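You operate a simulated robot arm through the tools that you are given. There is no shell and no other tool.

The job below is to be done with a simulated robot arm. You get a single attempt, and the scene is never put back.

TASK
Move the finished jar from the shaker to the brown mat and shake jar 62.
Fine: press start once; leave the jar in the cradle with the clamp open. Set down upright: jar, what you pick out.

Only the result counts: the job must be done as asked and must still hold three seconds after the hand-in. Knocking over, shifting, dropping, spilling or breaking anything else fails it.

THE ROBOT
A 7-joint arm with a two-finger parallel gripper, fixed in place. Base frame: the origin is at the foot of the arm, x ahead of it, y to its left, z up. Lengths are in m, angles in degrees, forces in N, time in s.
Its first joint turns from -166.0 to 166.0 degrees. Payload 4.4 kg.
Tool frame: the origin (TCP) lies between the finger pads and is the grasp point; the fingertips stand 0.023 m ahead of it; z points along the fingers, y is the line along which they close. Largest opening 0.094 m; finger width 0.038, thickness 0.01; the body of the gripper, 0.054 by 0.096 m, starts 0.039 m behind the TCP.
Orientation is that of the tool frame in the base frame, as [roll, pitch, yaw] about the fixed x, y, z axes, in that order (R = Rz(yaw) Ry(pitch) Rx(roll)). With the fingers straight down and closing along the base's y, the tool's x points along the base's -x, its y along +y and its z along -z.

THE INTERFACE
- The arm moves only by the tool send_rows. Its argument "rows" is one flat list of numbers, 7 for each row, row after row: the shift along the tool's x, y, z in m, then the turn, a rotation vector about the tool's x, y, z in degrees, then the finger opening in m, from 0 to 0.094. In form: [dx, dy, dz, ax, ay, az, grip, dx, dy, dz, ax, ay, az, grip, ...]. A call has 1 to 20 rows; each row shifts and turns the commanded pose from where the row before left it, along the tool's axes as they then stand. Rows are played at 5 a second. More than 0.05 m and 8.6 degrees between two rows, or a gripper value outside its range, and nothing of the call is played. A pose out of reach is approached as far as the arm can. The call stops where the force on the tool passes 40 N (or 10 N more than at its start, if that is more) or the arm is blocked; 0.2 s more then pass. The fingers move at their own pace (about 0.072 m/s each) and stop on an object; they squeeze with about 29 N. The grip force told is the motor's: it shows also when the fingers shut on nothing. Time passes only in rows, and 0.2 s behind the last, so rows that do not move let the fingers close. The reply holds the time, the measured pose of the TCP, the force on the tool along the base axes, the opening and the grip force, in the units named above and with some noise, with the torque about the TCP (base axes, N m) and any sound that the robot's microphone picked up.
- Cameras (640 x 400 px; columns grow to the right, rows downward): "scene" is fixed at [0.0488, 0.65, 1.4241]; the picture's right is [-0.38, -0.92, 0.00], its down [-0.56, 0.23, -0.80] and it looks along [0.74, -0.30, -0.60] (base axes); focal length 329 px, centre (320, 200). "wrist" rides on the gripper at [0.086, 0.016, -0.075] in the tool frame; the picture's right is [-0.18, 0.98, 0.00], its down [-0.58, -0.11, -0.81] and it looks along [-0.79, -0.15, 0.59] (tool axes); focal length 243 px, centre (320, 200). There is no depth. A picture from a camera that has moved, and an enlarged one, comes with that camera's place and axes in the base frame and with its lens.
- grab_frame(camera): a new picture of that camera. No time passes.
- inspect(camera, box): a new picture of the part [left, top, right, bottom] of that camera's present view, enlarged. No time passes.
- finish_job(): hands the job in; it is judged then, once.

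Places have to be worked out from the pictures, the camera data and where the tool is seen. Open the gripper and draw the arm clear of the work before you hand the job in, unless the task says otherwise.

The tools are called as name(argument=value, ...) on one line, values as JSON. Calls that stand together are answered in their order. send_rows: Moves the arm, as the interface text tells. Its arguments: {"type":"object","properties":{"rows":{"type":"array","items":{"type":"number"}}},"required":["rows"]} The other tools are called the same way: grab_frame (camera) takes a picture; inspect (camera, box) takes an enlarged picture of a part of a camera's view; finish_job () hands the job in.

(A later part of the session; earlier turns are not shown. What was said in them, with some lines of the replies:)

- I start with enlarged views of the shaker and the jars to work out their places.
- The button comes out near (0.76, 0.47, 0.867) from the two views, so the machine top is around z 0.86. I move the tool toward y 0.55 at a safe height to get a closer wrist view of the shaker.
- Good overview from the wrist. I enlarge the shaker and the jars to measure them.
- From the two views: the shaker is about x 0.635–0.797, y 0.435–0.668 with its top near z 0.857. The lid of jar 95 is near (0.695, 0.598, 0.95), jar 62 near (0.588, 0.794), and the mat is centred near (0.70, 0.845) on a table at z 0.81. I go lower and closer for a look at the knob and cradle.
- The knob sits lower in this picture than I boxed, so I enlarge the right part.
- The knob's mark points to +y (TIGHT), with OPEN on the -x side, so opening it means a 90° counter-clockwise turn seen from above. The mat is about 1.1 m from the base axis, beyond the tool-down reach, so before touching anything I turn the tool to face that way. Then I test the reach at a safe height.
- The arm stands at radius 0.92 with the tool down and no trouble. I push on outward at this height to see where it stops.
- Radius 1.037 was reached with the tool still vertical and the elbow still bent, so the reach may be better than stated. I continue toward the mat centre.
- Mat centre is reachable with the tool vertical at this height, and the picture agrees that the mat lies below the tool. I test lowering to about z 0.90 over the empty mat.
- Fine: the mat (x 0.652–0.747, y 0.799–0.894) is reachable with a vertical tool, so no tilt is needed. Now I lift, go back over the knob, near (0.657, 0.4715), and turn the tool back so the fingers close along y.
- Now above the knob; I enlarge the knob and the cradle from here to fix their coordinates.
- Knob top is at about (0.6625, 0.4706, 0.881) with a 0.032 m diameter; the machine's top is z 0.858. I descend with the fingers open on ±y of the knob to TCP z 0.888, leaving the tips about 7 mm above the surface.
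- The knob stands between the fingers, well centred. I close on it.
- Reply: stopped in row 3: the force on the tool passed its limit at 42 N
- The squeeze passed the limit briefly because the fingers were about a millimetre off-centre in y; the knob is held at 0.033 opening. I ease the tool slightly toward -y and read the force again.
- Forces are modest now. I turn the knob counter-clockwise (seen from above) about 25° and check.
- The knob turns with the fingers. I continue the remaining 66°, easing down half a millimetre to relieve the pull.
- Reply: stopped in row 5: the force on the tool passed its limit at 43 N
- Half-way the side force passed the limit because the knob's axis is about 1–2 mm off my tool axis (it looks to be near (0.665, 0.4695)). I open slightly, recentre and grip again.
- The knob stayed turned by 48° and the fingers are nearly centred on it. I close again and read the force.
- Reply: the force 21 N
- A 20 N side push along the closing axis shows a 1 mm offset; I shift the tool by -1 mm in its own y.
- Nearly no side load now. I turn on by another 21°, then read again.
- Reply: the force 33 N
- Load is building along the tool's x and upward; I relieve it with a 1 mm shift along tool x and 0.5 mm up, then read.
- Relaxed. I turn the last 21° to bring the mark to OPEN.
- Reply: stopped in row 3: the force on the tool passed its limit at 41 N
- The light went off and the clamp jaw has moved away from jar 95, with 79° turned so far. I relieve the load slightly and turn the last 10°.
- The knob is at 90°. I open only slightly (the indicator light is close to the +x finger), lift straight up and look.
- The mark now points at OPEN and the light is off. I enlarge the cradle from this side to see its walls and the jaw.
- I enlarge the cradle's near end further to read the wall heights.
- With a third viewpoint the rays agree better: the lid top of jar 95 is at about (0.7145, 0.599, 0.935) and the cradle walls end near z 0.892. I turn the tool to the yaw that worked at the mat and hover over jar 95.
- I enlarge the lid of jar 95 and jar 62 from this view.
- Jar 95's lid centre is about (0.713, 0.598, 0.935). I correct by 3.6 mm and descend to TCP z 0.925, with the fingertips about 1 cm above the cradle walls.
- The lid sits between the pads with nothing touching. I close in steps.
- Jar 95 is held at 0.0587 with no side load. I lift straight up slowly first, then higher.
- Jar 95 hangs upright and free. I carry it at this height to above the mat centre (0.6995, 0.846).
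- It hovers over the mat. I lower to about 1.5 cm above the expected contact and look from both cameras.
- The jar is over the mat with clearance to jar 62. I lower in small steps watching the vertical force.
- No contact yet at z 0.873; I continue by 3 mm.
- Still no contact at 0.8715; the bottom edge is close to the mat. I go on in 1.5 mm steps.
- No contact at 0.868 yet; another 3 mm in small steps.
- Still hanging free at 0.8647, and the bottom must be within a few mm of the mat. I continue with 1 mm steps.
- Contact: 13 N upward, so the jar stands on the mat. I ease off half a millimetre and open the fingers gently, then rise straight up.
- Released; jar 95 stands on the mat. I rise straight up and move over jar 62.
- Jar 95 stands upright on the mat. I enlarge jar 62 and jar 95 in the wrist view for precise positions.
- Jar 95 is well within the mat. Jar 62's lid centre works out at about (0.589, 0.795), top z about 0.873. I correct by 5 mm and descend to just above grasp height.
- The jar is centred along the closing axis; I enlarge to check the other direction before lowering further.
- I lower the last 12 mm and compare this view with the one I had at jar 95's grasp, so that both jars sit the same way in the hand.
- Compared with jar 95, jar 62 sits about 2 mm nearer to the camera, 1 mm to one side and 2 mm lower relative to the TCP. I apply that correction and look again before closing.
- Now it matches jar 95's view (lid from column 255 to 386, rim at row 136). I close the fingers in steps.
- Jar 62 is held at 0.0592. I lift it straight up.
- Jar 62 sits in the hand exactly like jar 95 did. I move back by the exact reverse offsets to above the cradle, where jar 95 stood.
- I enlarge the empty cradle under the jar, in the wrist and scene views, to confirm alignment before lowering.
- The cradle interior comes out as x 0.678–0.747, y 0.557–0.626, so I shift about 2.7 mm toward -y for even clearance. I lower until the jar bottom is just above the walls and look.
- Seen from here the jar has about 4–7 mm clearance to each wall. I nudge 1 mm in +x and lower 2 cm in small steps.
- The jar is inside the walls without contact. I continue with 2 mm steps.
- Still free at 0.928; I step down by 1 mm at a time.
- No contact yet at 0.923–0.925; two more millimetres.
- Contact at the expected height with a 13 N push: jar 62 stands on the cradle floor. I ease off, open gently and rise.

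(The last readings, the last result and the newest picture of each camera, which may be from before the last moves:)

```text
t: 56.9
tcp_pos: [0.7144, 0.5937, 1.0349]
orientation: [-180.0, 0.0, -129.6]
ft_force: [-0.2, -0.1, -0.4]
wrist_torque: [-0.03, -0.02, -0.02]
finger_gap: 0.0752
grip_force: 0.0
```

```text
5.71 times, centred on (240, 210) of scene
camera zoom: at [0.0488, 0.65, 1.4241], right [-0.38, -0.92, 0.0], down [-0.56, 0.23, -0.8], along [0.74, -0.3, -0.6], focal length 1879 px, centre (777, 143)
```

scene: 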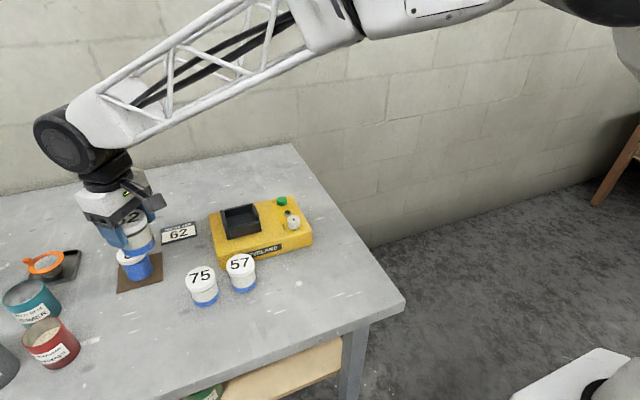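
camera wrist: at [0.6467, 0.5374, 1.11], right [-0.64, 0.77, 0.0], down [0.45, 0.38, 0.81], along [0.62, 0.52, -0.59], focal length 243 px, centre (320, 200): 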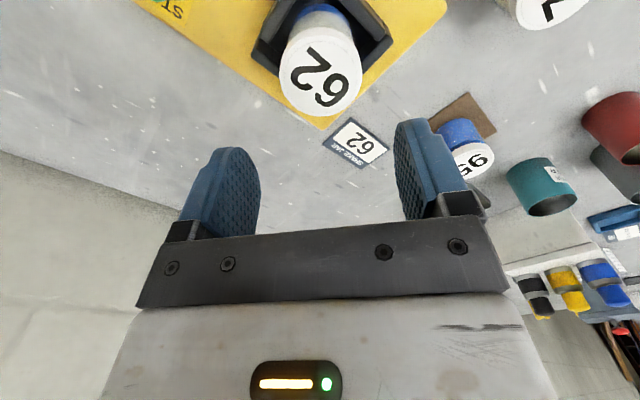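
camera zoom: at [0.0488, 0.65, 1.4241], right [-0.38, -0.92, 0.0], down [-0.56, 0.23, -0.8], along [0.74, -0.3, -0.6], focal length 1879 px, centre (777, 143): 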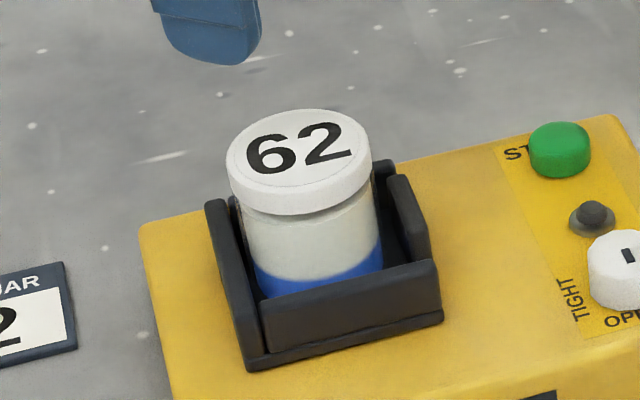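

Jar 62 stands upright in the cradle. Next I tighten the clamp: move over the knob, turn the tool to yaw -90 and open the fingers to 0.041.

send_rows(rows=[0.0426, -0.0135, 0, 0, 0, 0, 0.06, 0.0426, -0.0135, 0, 0, 0, 0, 0.06, 0.0425, -0.0136, 0, 0, 0, 0, 0.06, 0, 0, 0, 0, 0, -7.92, 0.05, 0, 0, 0, 0, 0, -7.92, 0.041, 0, 0, 0, 0, 0, -7.92, 0.041, 0, 0, 0, 0, 0, -7.92, 0.041, 0, 0, 0, 0, 0, -7.92, 0.041, 0, 0, 0, 0, 0, 0, 0.041])

grab_frame(camera="wrist")

inspect(camera="wrist", box=[260, 0, 380, 75])

```text
t: 58.9
tcp_pos: [0.6657, 0.4694, 1.0339]
orientation: [180.0, -0.1, -90.0]
ft_force: [0.0, 0.0, -0.2]
wrist_torque: [0.02, 0.02, -0.02]
finger_gap: 0.041
grip_force: 0.0
```

```text
taken
camera wrist: at [0.649, 0.3826, 1.1096], right [-0.98, 0.18, 0.0], down [0.11, 0.58, 0.81], along [0.15, 0.79, -0.59], focal length 243 px, centre (320, 200)
```

wrist: 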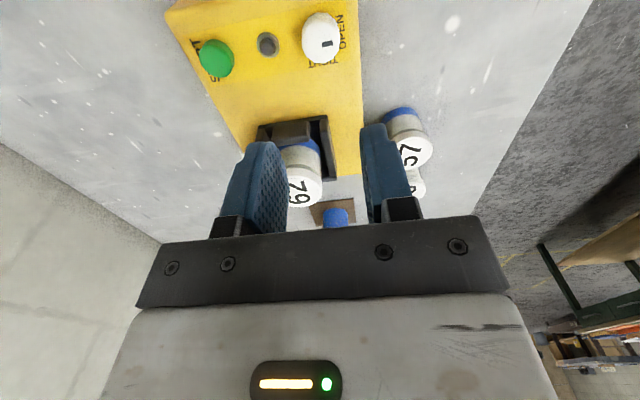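

```text
5.33 times, centred on (320, 38) of wrist
camera zoom: at [0.649, 0.3826, 1.1096], right [-0.98, 0.18, 0.0], down [0.11, 0.58, 0.81], along [0.15, 0.79, -0.59], focal length 1294 px, centre (320, 1067)
```

zoom: 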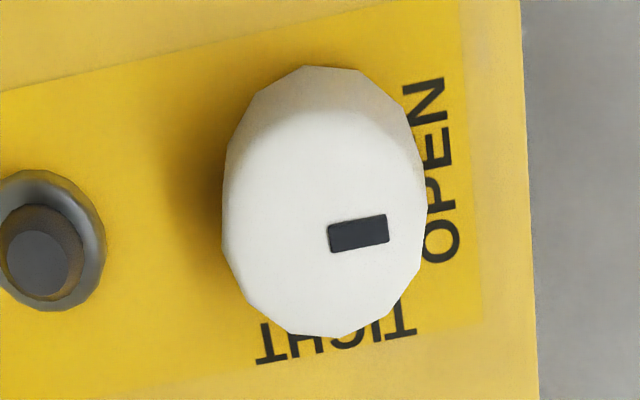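

The knob is centred within about a millimetre. I descend straight onto it with the 0.041 opening.

send_rows(rows=[0.0005, 0.0006, 0.04, 0, 0, 0, 0.041, 0, 0, 0.04, 0, 0, 0, 0.041, 0, 0, 0.04, 0, 0, 0, 0.041, 0, 0, 0.02, 0, 0, 0, 0.041, 0, 0, 0.0075, 0, 0, 0, 0.041, 0, 0, 0, 0, 0, 0, 0.041])

inspect(camera="wrist", box=[220, 100, 420, 240])

```text
t: 60.3
tcp_pos: [0.6647, 0.4688, 0.8867]
orientation: [-179.9, 0.1, -90.0]
ft_force: [-0.5, -0.7, -0.8]
wrist_torque: [-0.03, -0.03, -0.02]
finger_gap: 0.0408
grip_force: 0.1
```

```text
2.86 times, centred on (320, 170) of wrist
camera zoom: at [0.6482, 0.3822, 0.9619], right [-0.98, 0.18, 0.0], down [0.11, 0.58, 0.81], along [0.15, 0.79, -0.59], focal length 693 px, centre (320, 286)
```

zoom: 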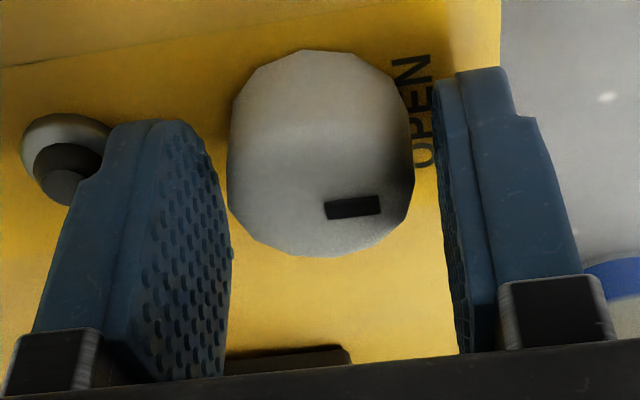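

The fingers straddle the knob evenly. I close gradually.

send_rows(rows=[0, 0, 0, 0, 0, 0, 0.036, 0, 0, 0, 0, 0, 0, 0.033, 0, 0, 0, 0, 0, 0, 0.031, 0, 0, 0, 0, 0, 0, 0.029])

```text
t: 61.3
tcp_pos: [0.6656, 0.4683, 0.887]
orientation: [-180.0, 0.0, -89.9]
ft_force: [8.8, 1.1, -3.4]
wrist_torque: [0.03, -0.22, 0.0]
finger_gap: 0.0328
grip_force: 45.0
```

Held, with 9 N side load; I ease 0.4 mm in +x and start turning clockwise (toward TIGHT), 22° first.

send_rows(rows=[0, -0.0004, 0, 0, 0, 0, 0.029, 0, 0, 0, 0, 0, 5.5, 0.029, 0, 0, 0, 0, 0, 5.5, 0.029, 0, 0, 0, 0, 0, 5.5, 0.029, 0, 0, 0, 0, 0, 5.5, 0.029])

```text
t: 62.5
tcp_pos: [0.6647, 0.47, 0.8862]
orientation: [180.0, 0.0, -112.1]
ft_force: [-9.0, -4.9, 10.1]
wrist_torque: [-0.56, 0.39, 0.0]
finger_gap: 0.033
grip_force: 45.1
```

Turning well. I relieve the small load and continue another 22°.

send_rows(rows=[0.0004, 0.0003, -0.0003, 0, 0, 0, 0.029, 0, 0, 0, 0, 0, 5.5, 0.029, 0, 0, 0, 0, 0, 5.5, 0.029, 0, 0, 0, 0, 0, 5.5, 0.029, 0, 0, 0, 0, 0, 5.5, 0.029])

```text
t: 63.7
tcp_pos: [0.6649, 0.4697, 0.886]
orientation: [-179.9, 0.1, -134.1]
ft_force: [3.8, 17.0, -15.1]
wrist_torque: [0.26, 0.08, -0.01]
finger_gap: 0.0329
grip_force: 44.8
```

Relieving again (a few tenths of a millimetre), then another 22°.

send_rows(rows=[-0.0006, 0.0004, 0.0004, 0, 0, 0, 0.029, 0, 0, 0, 0, 0, 5.5, 0.029, 0, 0, 0, 0, 0, 5.5, 0.029, 0, 0, 0, 0, 0, 5.5, 0.029, 0, 0, 0, 0, 0, 5.5, 0.029])

```text
t: 64.9
tcp_pos: [0.6644, 0.4692, 0.886]
orientation: [-180.0, 0.0, -156.0]
ft_force: [-25.4, -10.4, 9.8]
wrist_torque: [-0.32, 0.62, -0.01]
finger_gap: 0.0328
grip_force: 45.2
```

A 27 N load along tool x; I shift 1 mm to relieve it and read before going on.

send_rows(rows=[0.001, 0, -0.0003, 0, 0, 0, 0.029, 0, 0, 0, 0, 0, 0, 0.029])

```text
t: 65.5
tcp_pos: [0.6642, 0.4702, 0.8861]
orientation: [-179.9, 0.0, -156.0]
ft_force: [-12.4, 9.2, -3.8]
wrist_torque: [0.12, 0.37, 0.0]
finger_gap: 0.033
grip_force: 45.3
```

Load is acceptable; I correct half a millimetre in tool y and turn another 12°.

send_rows(rows=[0.0003, 0.0006, 0, 0, 0, 0, 0.029, 0, 0, 0, 0, 0, 4, 0.029, 0, 0, 0, 0, 0, 4, 0.029, 0, 0, 0, 0, 0, 4, 0.029])

```text
t: 66.5
tcp_pos: [0.6639, 0.4706, 0.8862]
orientation: [-179.9, 0.0, -168.1]
ft_force: [15.0, 14.3, -17.5]
wrist_torque: [0.43, -0.79, 0.0]
finger_gap: 0.033
grip_force: 45.1
```

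Relieving again and turning the last 12° to the TIGHT mark.

send_rows(rows=[-0.0007, 0.0004, 0.0004, 0, 0, 0, 0.029, 0, 0, 0, 0, 0, 4, 0.029, 0, 0, 0, 0, 0, 4, 0.029, 0, 0, 0, 0, 0, 4, 0.029])

grab_frame(camera="wrist")

inspect(camera="scene", box=[205, 165, 325, 245])

```text
t: 67.5
tcp_pos: [0.6629, 0.4697, 0.887]
orientation: [-179.9, 0.0, 179.9]
ft_force: [-1.4, -8.5, -2.0]
wrist_torque: [-0.2, 0.42, 0.41]
finger_gap: 0.0332
grip_force: 45.3
```

```text
taken
camera wrist: at [0.5772, 0.4862, 0.962], right [0.19, 0.98, 0.0], down [0.58, -0.11, 0.81], along [0.79, -0.15, -0.59], focal length 243 px, centre (320, 200)
```

wrist: 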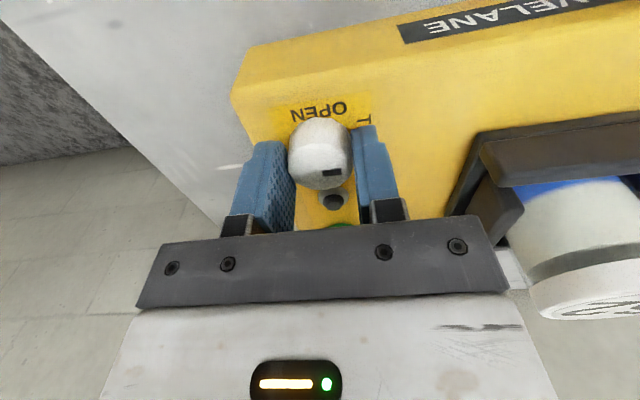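

```text
5.00 times, centred on (265, 205) of scene
camera zoom: at [0.0488, 0.65, 1.4241], right [-0.38, -0.92, 0.0], down [-0.56, 0.23, -0.8], along [0.74, -0.3, -0.6], focal length 1644 px, centre (595, 175)
```

zoom: 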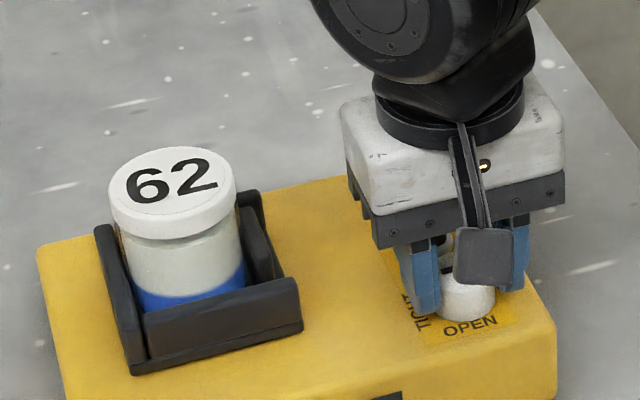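

The twist torque rose to 0.4 N m, so the knob is at its TIGHT stop, and the jaw has closed against jar 62. I release the knob, lift and look.

send_rows(rows=[0, 0, 0, 0, 0, 0, 0.045, 0, 0, 0, 0, 0, 0, 0.05, 0, 0, -0.01, 0, 0, 0, 0.05, 0, 0, -0.03, 0, 0, 0, 0.05, 0, 0, -0.04, 0, 0, 0, 0.05, 0, 0, -0.04, 0, 0, 0, 0.05, 0, 0, 0, 0, 0, 0, 0.05])

inspect(camera="scene", box=[205, 165, 325, 245])

grab_frame(camera="wrist")

```text
t: 69.1
tcp_pos: [0.6627, 0.4707, 1.0066]
orientation: [180.0, 0.1, -179.9]
ft_force: [-0.2, 0.6, 0.8]
wrist_torque: [-0.01, -0.01, 0.03]
finger_gap: 0.0498
grip_force: 0.1
```

```text
5.00 times, centred on (265, 205) of scene
camera zoom: at [0.0488, 0.65, 1.4241], right [-0.38, -0.92, 0.0], down [-0.56, 0.23, -0.8], along [0.74, -0.3, -0.6], focal length 1644 px, centre (595, 175)
```

zoom: 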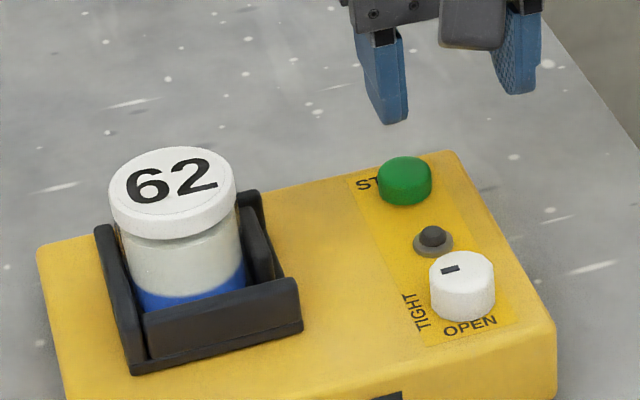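

```text
taken
camera wrist: at [0.576, 0.4861, 1.0825], right [0.18, 0.98, 0.0], down [0.58, -0.11, 0.81], along [0.79, -0.15, -0.59], focal length 243 px, centre (320, 200)
```

wrist: 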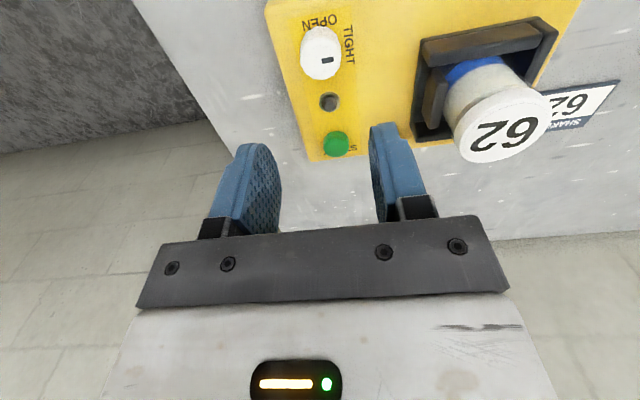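

Knob mark is at TIGHT and the jaw is against jar 62. I enlarge the start button to place the press precisely.

inspect(camera="wrist", box=[290, 110, 380, 170])

inspect(camera="scene", box=[260, 185, 320, 230])

```text
6.67 times, centred on (335, 140) of wrist
camera zoom: at [0.576, 0.4861, 1.0825], right [0.18, 0.98, 0.0], down [0.58, -0.11, 0.81], along [0.79, -0.15, -0.59], focal length 1618 px, centre (220, 600)
```

zoom: 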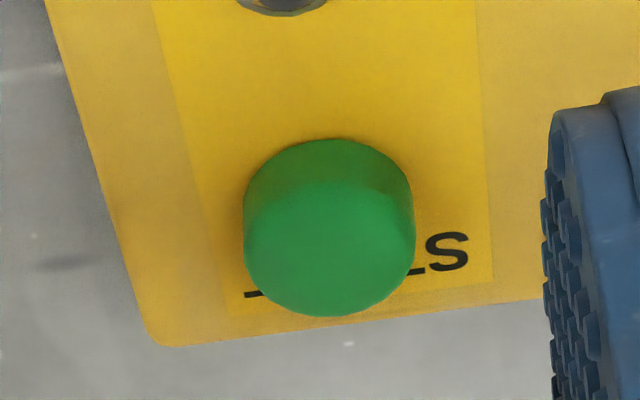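

```text
8.89 times, centred on (290, 208) of scene
camera zoom: at [0.0488, 0.65, 1.4241], right [-0.38, -0.92, 0.0], down [-0.56, 0.23, -0.8], along [0.74, -0.3, -0.6], focal length 2923 px, centre (587, 133)
```

zoom: 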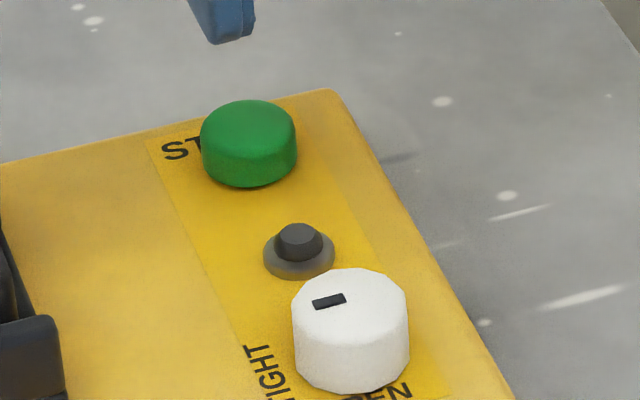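

The button top is at about (0.766, 0.470, 0.870). I close the fingers, move over it and descend to about 1 cm above.

send_rows(rows=[-0.0345, -0.0003, 0, 0, 0, 0, 0, -0.0345, 0, 0, 0, 0, 0, 0, -0.0346, 0, 0, 0, 0, 0, 0, 0, 0, 0.04, 0, 0, 0, 0, 0, 0, 0.04, 0, 0, 0, 0, 0, 0, 0.022, 0, 0, 0, 0, 0, 0, 0, 0, 0, 0, 0])

inspect(camera="scene", box=[245, 160, 325, 225])

grab_frame(camera="wrist")

```text
t: 70.7
tcp_pos: [0.7663, 0.4691, 0.9031]
orientation: [-180.0, 0.1, -180.0]
ft_force: [-0.1, -0.2, -0.7]
wrist_torque: [-0.01, -0.03, 0.0]
finger_gap: 0.0
grip_force: 29.3
```

```text
6.15 times, centred on (285, 192) of scene
camera zoom: at [0.0488, 0.65, 1.4241], right [-0.38, -0.92, 0.0], down [-0.56, 0.23, -0.8], along [0.74, -0.3, -0.6], focal length 2024 px, centre (535, 246)
```

zoom: 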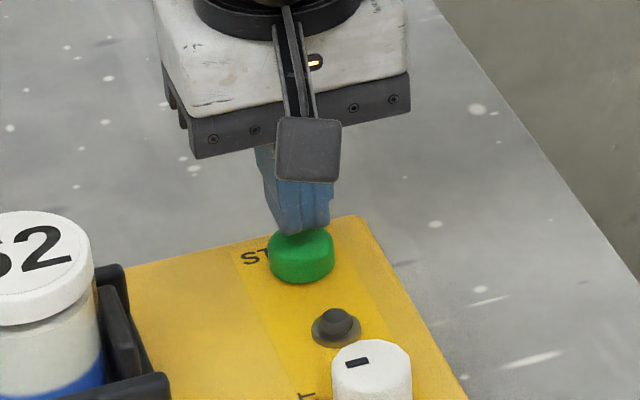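

```text
taken
camera wrist: at [0.6798, 0.4857, 0.9793], right [0.18, 0.98, 0.0], down [0.58, -0.11, 0.81], along [0.79, -0.15, -0.59], focal length 243 px, centre (320, 200)
```

wrist: 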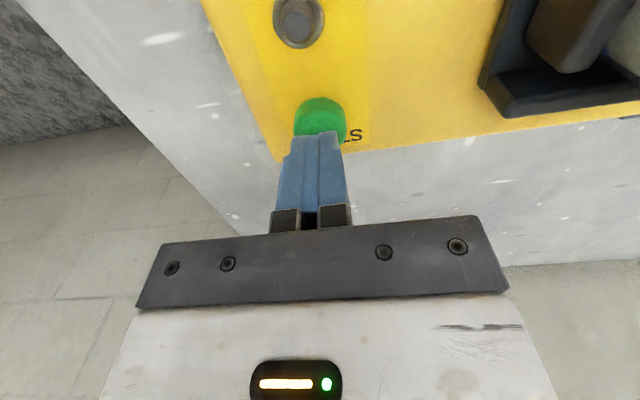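

The closed tips are right above the button. I lower 8 mm in small steps and read the force.

send_rows(rows=[0, 0, 0.003, 0, 0, 0, 0, 0, 0, 0.003, 0, 0, 0, 0, 0, 0, 0.002, 0, 0, 0, 0])

```text
t: 71.5
tcp_pos: [0.7681, 0.4704, 0.8952]
orientation: [-179.9, 0.0, 179.9]
ft_force: [-0.1, -0.9, 0.1]
wrist_torque: [0.0, -0.02, 0.01]
finger_gap: 0.0
grip_force: 29.0
```

No contact yet at 0.895; I continue in 1 mm steps.

send_rows(rows=[0, 0, 0.001, 0, 0, 0, 0, 0, 0, 0.001, 0, 0, 0, 0, 0, 0, 0.001, 0, 0, 0, 0])

```text
t: 72.3
tcp_pos: [0.7684, 0.4707, 0.8942]
orientation: [180.0, -0.1, 180.0]
ft_force: [0.1, -0.9, 1.7]
wrist_torque: [0.0, 0.03, -0.01]
finger_gap: 0.0
grip_force: 29.0
```

A light contact of about 2 N begins. I press another 2 mm.

send_rows(rows=[0, 0, 0.001, 0, 0, 0, 0, 0, 0, 0.001, 0, 0, 0, 0])

inspect(camera="scene", box=[205, 165, 325, 245])

```text
t: 72.9
tcp_pos: [0.7666, 0.4715, 0.8918]
orientation: [180.0, 0.0, 179.9]
ft_force: [0.5, -0.5, 2.0]
wrist_torque: [0.02, 0.01, -0.03]
finger_gap: 0.0
grip_force: 28.7
heard: click
```

```text
5.00 times, centred on (265, 205) of scene
camera zoom: at [0.0488, 0.65, 1.4241], right [-0.38, -0.92, 0.0], down [-0.56, 0.23, -0.8], along [0.74, -0.3, -0.6], focal length 1644 px, centre (595, 175)
```

zoom: 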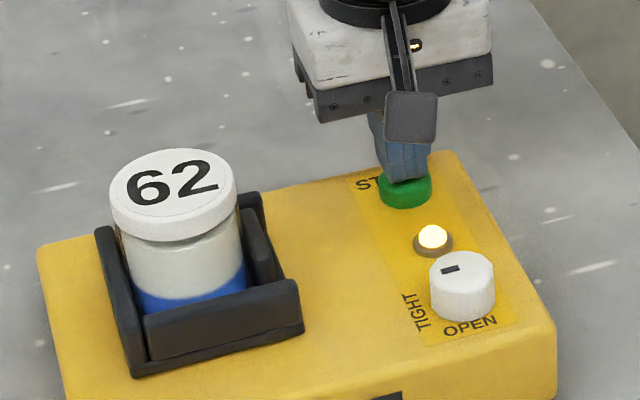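

A click was heard and the light turned amber: the cycle runs. I pull straight up off the button and wait clear of the machine.

send_rows(rows=[0, 0, -0.02, 0, 0, 0, 0, 0, 0, -0.04, 0, 0, 0, 0, 0, 0, -0.04, 0, 0, 0, 0, 0.02, 0, -0.03, 0, 0, 0, 0, 0.03, 0, 0, 0, 0, 0, 0, 0, 0, 0, 0, 0, 0, 0, 0, 0, 0, 0, 0, 0, 0, 0, 0, 0, 0, 0, 0, 0])

grab_frame(camera="scene")

inspect(camera="scene", box=[205, 165, 325, 245])

```text
t: 74.7
tcp_pos: [0.7156, 0.4707, 1.0216]
orientation: [-179.9, 0.0, 180.0]
ft_force: [0.1, 0.6, 0.1]
wrist_torque: [-0.01, 0.01, -0.01]
finger_gap: 0.0001
grip_force: 28.0
```

```text
taken
```

scene: 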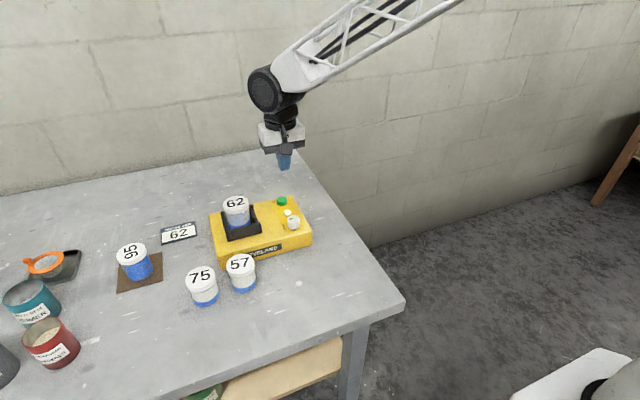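

```text
5.00 times, centred on (265, 205) of scene
camera zoom: at [0.0488, 0.65, 1.4241], right [-0.38, -0.92, 0.0], down [-0.56, 0.23, -0.8], along [0.74, -0.3, -0.6], focal length 1644 px, centre (595, 175)
```

zoom: 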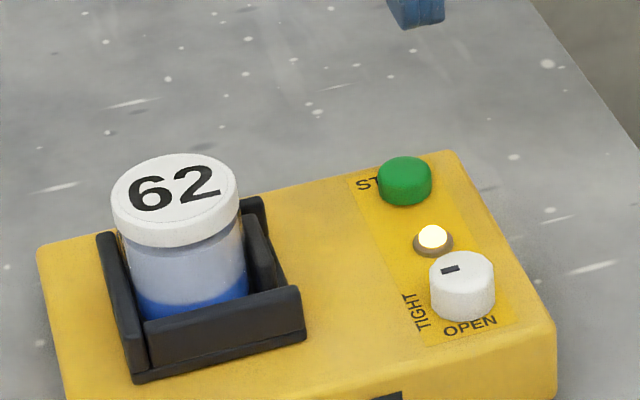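

The shaker is running and the jar's contents are mixing. I wait about 4 seconds in place.

send_rows(rows=[0, 0, 0, 0, 0, 0, 0.05, 0, 0, 0, 0, 0, 0, 0.05, 0, 0, 0, 0, 0, 0, 0.05, 0, 0, 0, 0, 0, 0, 0.05, 0, 0, 0, 0, 0, 0, 0.05, 0, 0, 0, 0, 0, 0, 0.05, 0, 0, 0, 0, 0, 0, 0.05, 0, 0, 0, 0, 0, 0, 0.05, 0, 0, 0, 0, 0, 0, 0.05, 0, 0, 0, 0, 0, 0, 0.05, 0, 0, 0, 0, 0, 0, 0.05, 0, 0, 0, 0, 0, 0, 0.05, 0, 0, 0, 0, 0, 0, 0.05, 0, 0, 0, 0, 0, 0, 0.05, 0, 0, 0, 0, 0, 0, 0.05, 0, 0, 0, 0, 0, 0, 0.05, 0, 0, 0, 0, 0, 0, 0.05, 0, 0, 0, 0, 0, 0, 0.05, 0, 0, 0, 0, 0, 0, 0.05, 0, 0, 0, 0, 0, 0, 0.05])

inspect(camera="scene", box=[205, 165, 325, 245])

```text
t: 78.9
tcp_pos: [0.7166, 0.4705, 1.0207]
orientation: [-179.8, 0.1, -180.0]
ft_force: [0.3, 0.2, -0.6]
wrist_torque: [-0.02, 0.0, -0.04]
finger_gap: 0.05
grip_force: 0.2
```

```text
5.00 times, centred on (265, 205) of scene
camera zoom: at [0.0488, 0.65, 1.4241], right [-0.38, -0.92, 0.0], down [-0.56, 0.23, -0.8], along [0.74, -0.3, -0.6], focal length 1644 px, centre (595, 175)
```

zoom: 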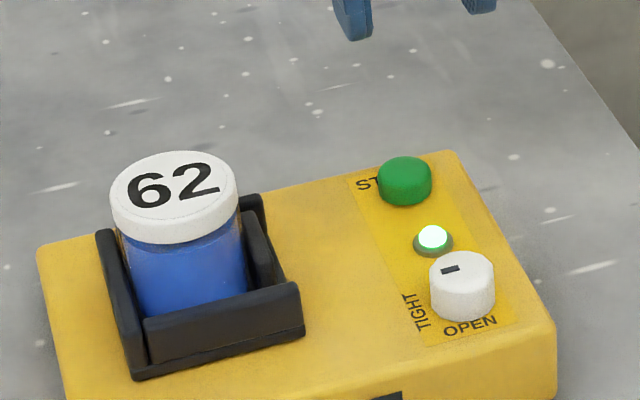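

The light is green again and jar 62's contents are uniformly blue: the cycle is done. I go back over the knob and descend with the fingers on its ±y sides.

send_rows(rows=[0.026, 0, 0, 0, 0, 0, 0.05, 0.0259, 0, 0, 0, 0, 0, 0.05, 0, 0, 0.04, 0, 0, 0, 0.05, 0, 0, 0.04, 0, 0, 0, 0.05, 0, 0, 0.03, 0, 0, 0, 0.05, 0, 0, 0.0245, 0, 0, 0, 0.05, 0, 0, 0, 0, 0, 0, 0.05])

inspect(camera="wrist", box=[220, 100, 420, 240])

inspect(camera="scene", box=[205, 165, 325, 245])

```text
t: 80.5
tcp_pos: [0.6635, 0.4697, 0.8847]
orientation: [-180.0, 0.1, 179.9]
ft_force: [0.6, -0.8, -0.4]
wrist_torque: [-0.04, 0.0, 0.02]
finger_gap: 0.0498
grip_force: 0.1
```

```text
2.86 times, centred on (320, 170) of wrist
camera zoom: at [0.5771, 0.4853, 0.9606], right [0.18, 0.98, 0.0], down [0.58, -0.11, 0.81], along [0.79, -0.15, -0.59], focal length 693 px, centre (320, 286)
```

zoom: 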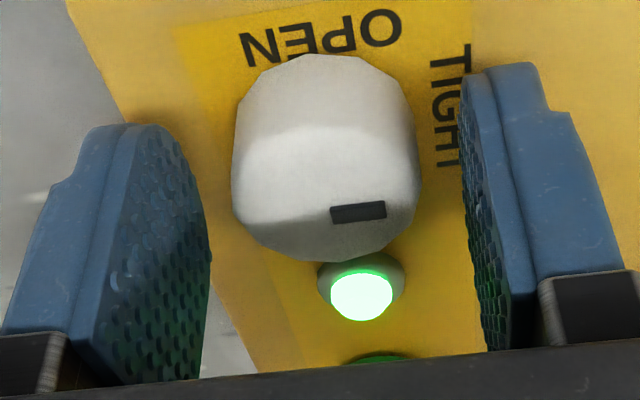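

```text
5.00 times, centred on (265, 205) of scene
camera zoom: at [0.0488, 0.65, 1.4241], right [-0.38, -0.92, 0.0], down [-0.56, 0.23, -0.8], along [0.74, -0.3, -0.6], focal length 1644 px, centre (595, 175)
```

zoom: 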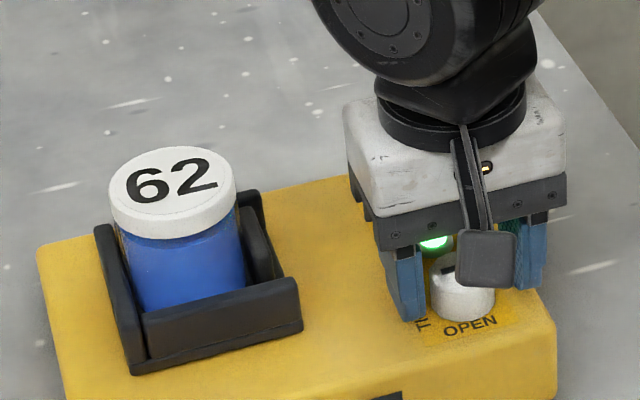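

The knob is about 1 mm toward +y of the tool; I shift 0.8 mm and close gradually.

send_rows(rows=[0, 0.0008, -0.001, 0, 0, 0, 0.045, 0, 0, 0, 0, 0, 0, 0.038, 0, 0, 0, 0, 0, 0, 0.033, 0, 0, 0, 0, 0, 0, 0.031, 0, 0, 0, 0, 0, 0, 0.029])

```text
t: 81.7
tcp_pos: [0.6638, 0.4701, 0.8868]
orientation: [-179.8, -0.1, 180.0]
ft_force: [0.2, -9.9, 1.9]
wrist_torque: [-0.21, 0.03, 0.02]
finger_gap: 0.0332
grip_force: 45.1
```

Held with a 10 N load toward -y; I ease 0.5 mm that way and turn counter-clockwise 20°.

send_rows(rows=[0, -0.0005, 0, 0, 0, 0, 0.029, 0, 0, 0, 0, 0, -5, 0.029, 0, 0, 0, 0, 0, -5, 0.029, 0, 0, 0, 0, 0, -5, 0.029, 0, 0, 0, 0, 0, -5, 0.029])

```text
t: 82.9
tcp_pos: [0.664, 0.4698, 0.8858]
orientation: [-179.9, -0.2, -159.9]
ft_force: [-34.6, -17.6, 2.6]
wrist_torque: [-0.34, 0.67, -0.04]
finger_gap: 0.0332
grip_force: 45.1
```

A 38 N load has built along tool x; I relieve it by 1.3 mm and read.

send_rows(rows=[0.0013, -0.0002, 0, 0, 0, 0, 0.029, 0, 0, 0, 0, 0, 0, 0.029])

```text
t: 83.5
tcp_pos: [0.6642, 0.4697, 0.8876]
orientation: [179.9, 0.1, -160.0]
ft_force: [-13.9, 5.6, -9.2]
wrist_torque: [0.12, 0.39, 0.01]
finger_gap: 0.033
grip_force: 45.1
```

Relaxed enough; small correction and another 15°.

send_rows(rows=[0.0005, 0.0004, 0.0003, 0, 0, -3, 0.029, 0, 0, 0, 0, 0, -4, 0.029, 0, 0, 0, 0, 0, -4, 0.029, 0, 0, 0, 0, 0, -4, 0.029])

```text
t: 84.5
tcp_pos: [0.665, 0.4694, 0.8874]
orientation: [-179.9, 0.0, -145.0]
ft_force: [22.1, 2.6, -28.3]
wrist_torque: [0.25, -0.73, -0.02]
finger_gap: 0.0328
grip_force: 45.5
```

Relieving: 0.6 mm back along tool x, 0.4 mm in y, 0.7 mm down; then 12° more.

send_rows(rows=[-0.0006, -0.0004, 0.0007, 0, 0, 0, 0.029, 0, 0, 0, 0, 0, -4, 0.029, 0, 0, 0, 0, 0, -4, 0.029, 0, 0, 0, 0, 0, -4, 0.029])

```text
t: 85.5
tcp_pos: [0.6633, 0.4691, 0.8862]
orientation: [-179.9, 0.0, -133.0]
ft_force: [4.3, -12.5, -2.9]
wrist_torque: [-0.95, 0.51, 0.0]
finger_gap: 0.0328
grip_force: 44.9
```

Going well (47° so far). Small correction and 16° more.

send_rows(rows=[0.0002, -0.0005, 0, 0, 0, 0, 0.029, 0, 0, 0, 0, 0, -4, 0.029, 0, 0, 0, 0, 0, -4, 0.029, 0, 0, 0, 0, 0, -4, 0.029, 0, 0, 0, 0, 0, -4, 0.029])

```text
t: 86.7
tcp_pos: [0.6646, 0.4698, 0.8871]
orientation: [-179.9, 0.0, -116.9]
ft_force: [-8.2, 0.8, 5.4]
wrist_torque: [-0.2, 0.33, 0.02]
finger_gap: 0.0328
grip_force: 45.0
```

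Loads are low at 63°. I turn another 16°.

send_rows(rows=[0.0001, 0.0003, 0, 0, 0, 0, 0.029, 0, 0, 0, 0, 0, -4, 0.029, 0, 0, 0, 0, 0, -4, 0.029, 0, 0, 0, 0, 0, -4, 0.029, 0, 0, 0, 0, 0, -4, 0.029])

```text
t: 87.9
tcp_pos: [0.6647, 0.4703, 0.8864]
orientation: [-179.9, 0.0, -101.1]
ft_force: [21.4, 6.3, -1.0]
wrist_torque: [0.59, -0.62, 0.01]
finger_gap: 0.0328
grip_force: 45.1
```

79° so far; I relieve 0.8 mm along tool y and finish with 12°.

send_rows(rows=[-0.0003, -0.0008, 0, 0, 0, 0, 0.029, 0, 0, 0, 0, 0, -4, 0.029, 0, 0, 0, 0, 0, -4, 0.029, 0, 0, 0, 0, 0, -4, 0.029])

```text
t: 88.9
tcp_pos: [0.6657, 0.4685, 0.8873]
orientation: [180.0, -0.1, -89.0]
ft_force: [-3.9, -1.4, 18.2]
wrist_torque: [0.0, 0.19, -0.58]
finger_gap: 0.0331
grip_force: 44.8
```

The twist torque of 0.58 N m shows the knob is against its OPEN stop. I release with the narrow opening and rise straight up.

send_rows(rows=[0, 0, 0, 0, 0, 0.5, 0.041, 0, 0, 0, 0, 0, 0, 0.041, 0, 0, -0.01, 0, 0, 0, 0.041, 0, 0, -0.03, 0, 0, 0, 0.041, 0, 0, -0.04, 0, 0, 0, 0.041, 0, 0, -0.04, 0, 0, 0, 0.06, 0, 0, -0.04, 0, 0, 0, 0.06, 0, 0, 0, 0, 0, 0, 0.06])

inspect(camera="scene", box=[205, 165, 325, 245])

grab_frame(camera="wrist")

grab_frame(camera="scene")

```text
t: 90.7
tcp_pos: [0.664, 0.4696, 1.0472]
orientation: [180.0, 0.0, -89.4]
ft_force: [0.1, -0.4, 0.7]
wrist_torque: [0.02, 0.02, -0.03]
finger_gap: 0.06
grip_force: 0.1
```

```text
5.00 times, centred on (265, 205) of scene
camera zoom: at [0.0488, 0.65, 1.4241], right [-0.38, -0.92, 0.0], down [-0.56, 0.23, -0.8], along [0.74, -0.3, -0.6], focal length 1644 px, centre (595, 175)
```

zoom: 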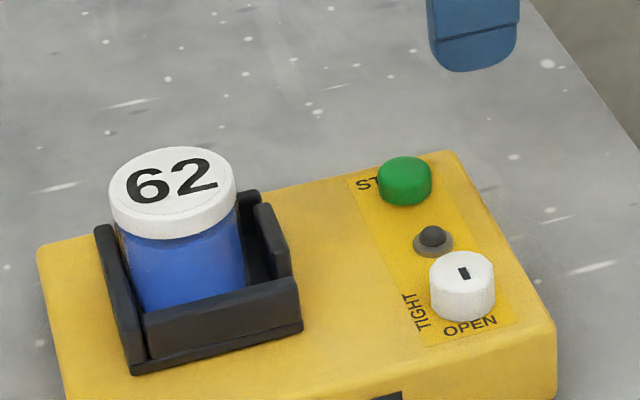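

```text
taken
camera wrist: at [0.6485, 0.3819, 1.1223], right [-0.98, 0.18, 0.0], down [0.1, 0.58, 0.81], along [0.14, 0.79, -0.59], focal length 243 px, centre (320, 200)
```

wrist: 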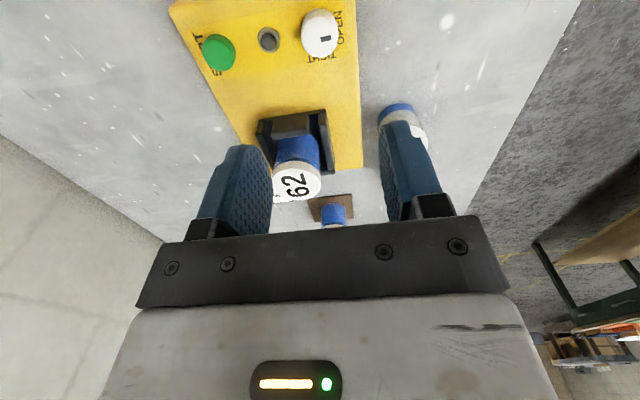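

```text
taken
```

scene: 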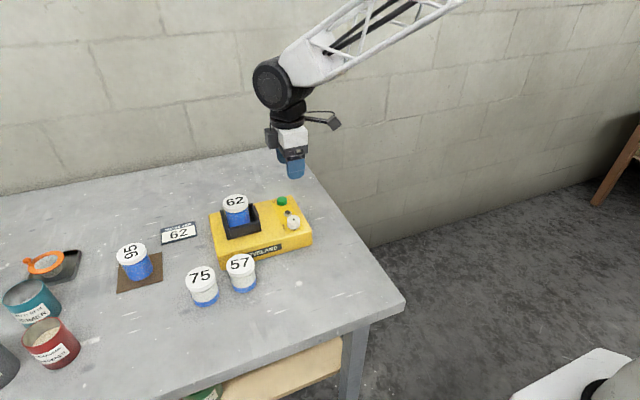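

Everything is in place: clamp OPEN, jar 62 mixed in the cradle, jar 95 on the mat. I draw the arm up and away with the gripper open, then check the mat once more.

send_rows(rows=[0, 0, -0.03, 0, 0, 0, 0.09, 0.04, 0, -0.02, 0, 0, 0, 0.09, 0.045, 0, 0, 0, 0, 0, 0.09, 0.045, 0, 0, 0, 0, 0, 0.09, 0.045, 0, 0, 0, 0, 0, 0.09, 0.045, 0, 0, 0, 0, 0, 0.09, 0, 0, 0, 0, 0, 0, 0.09, 0, 0, 0, 0, 0, 0, 0.09])

inspect(camera="scene", box=[90, 190, 330, 320])

inspect(camera="scene", box=[100, 230, 200, 310])

```text
t: 92.5
tcp_pos: [0.6687, 0.2496, 1.0951]
orientation: [180.0, -0.1, -89.5]
ft_force: [0.3, 0.5, 0.0]
wrist_torque: [0.0, 0.01, 0.01]
finger_gap: 0.0899
grip_force: 0.0
```

```text
2.67 times, centred on (210, 255) of scene
camera zoom: at [0.0488, 0.65, 1.4241], right [-0.38, -0.92, 0.0], down [-0.56, 0.23, -0.8], along [0.74, -0.3, -0.6], focal length 877 px, centre (613, 53)
```

zoom: 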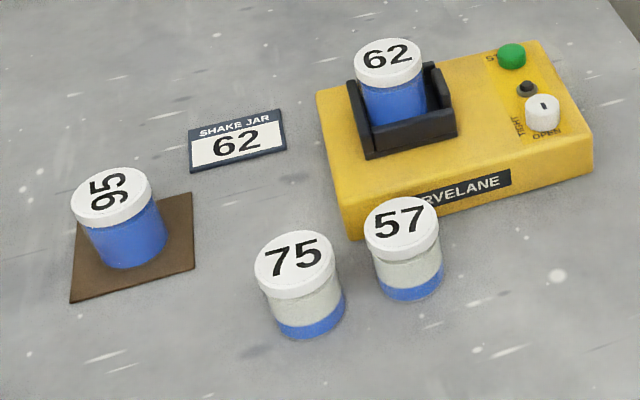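

```text
5.00 times, centred on (150, 270) of scene
camera zoom: at [0.0488, 0.65, 1.4241], right [-0.38, -0.92, 0.0], down [-0.56, 0.23, -0.8], along [0.74, -0.3, -0.6], focal length 1644 px, centre (1170, -150)
```

zoom: 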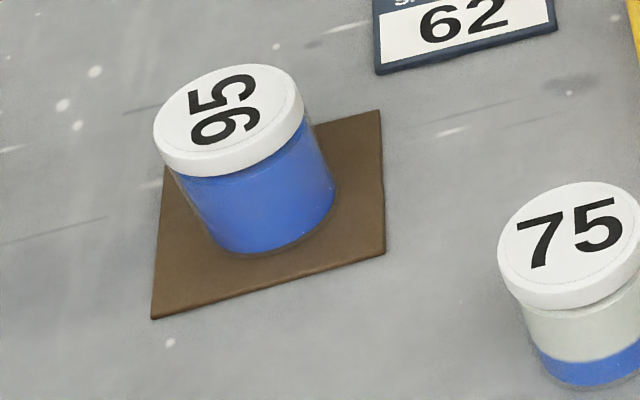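

Jar 95 stands upright and fully on the mat. Jar 62 is mixed and upright in the cradle with the clamp open, start was pressed once, the other jars are undisturbed and the arm is clear. I hand the job in.

finish_job()

```text
The job is handed in.
```

The job is done and handed in. The hand-in only confirmed receipt, so the state below is from my last pictures.

- **Finished jar:** jar 95 was the one in the shaker. It now stands upright, fully on the brown mat.
- **Jar 62:** it went into the cradle and was clamped, and I pressed start once. The light went amber, then green, and the contents are evenly blue. It is still in the cradle, upright.
- **Clamp:** the knob is back at OPEN and the jaw is off the jar.
- **Everything else:** jars 57 and 75 and the shaker look undisturbed. The gripper is open and the arm is clear of the work.

Twice while turning the clamp knob, and once on first gripping it, the force limit briefly stopped the arm at 41–43 N. I recentred each time and carried on, with no visible effect on the shaker.
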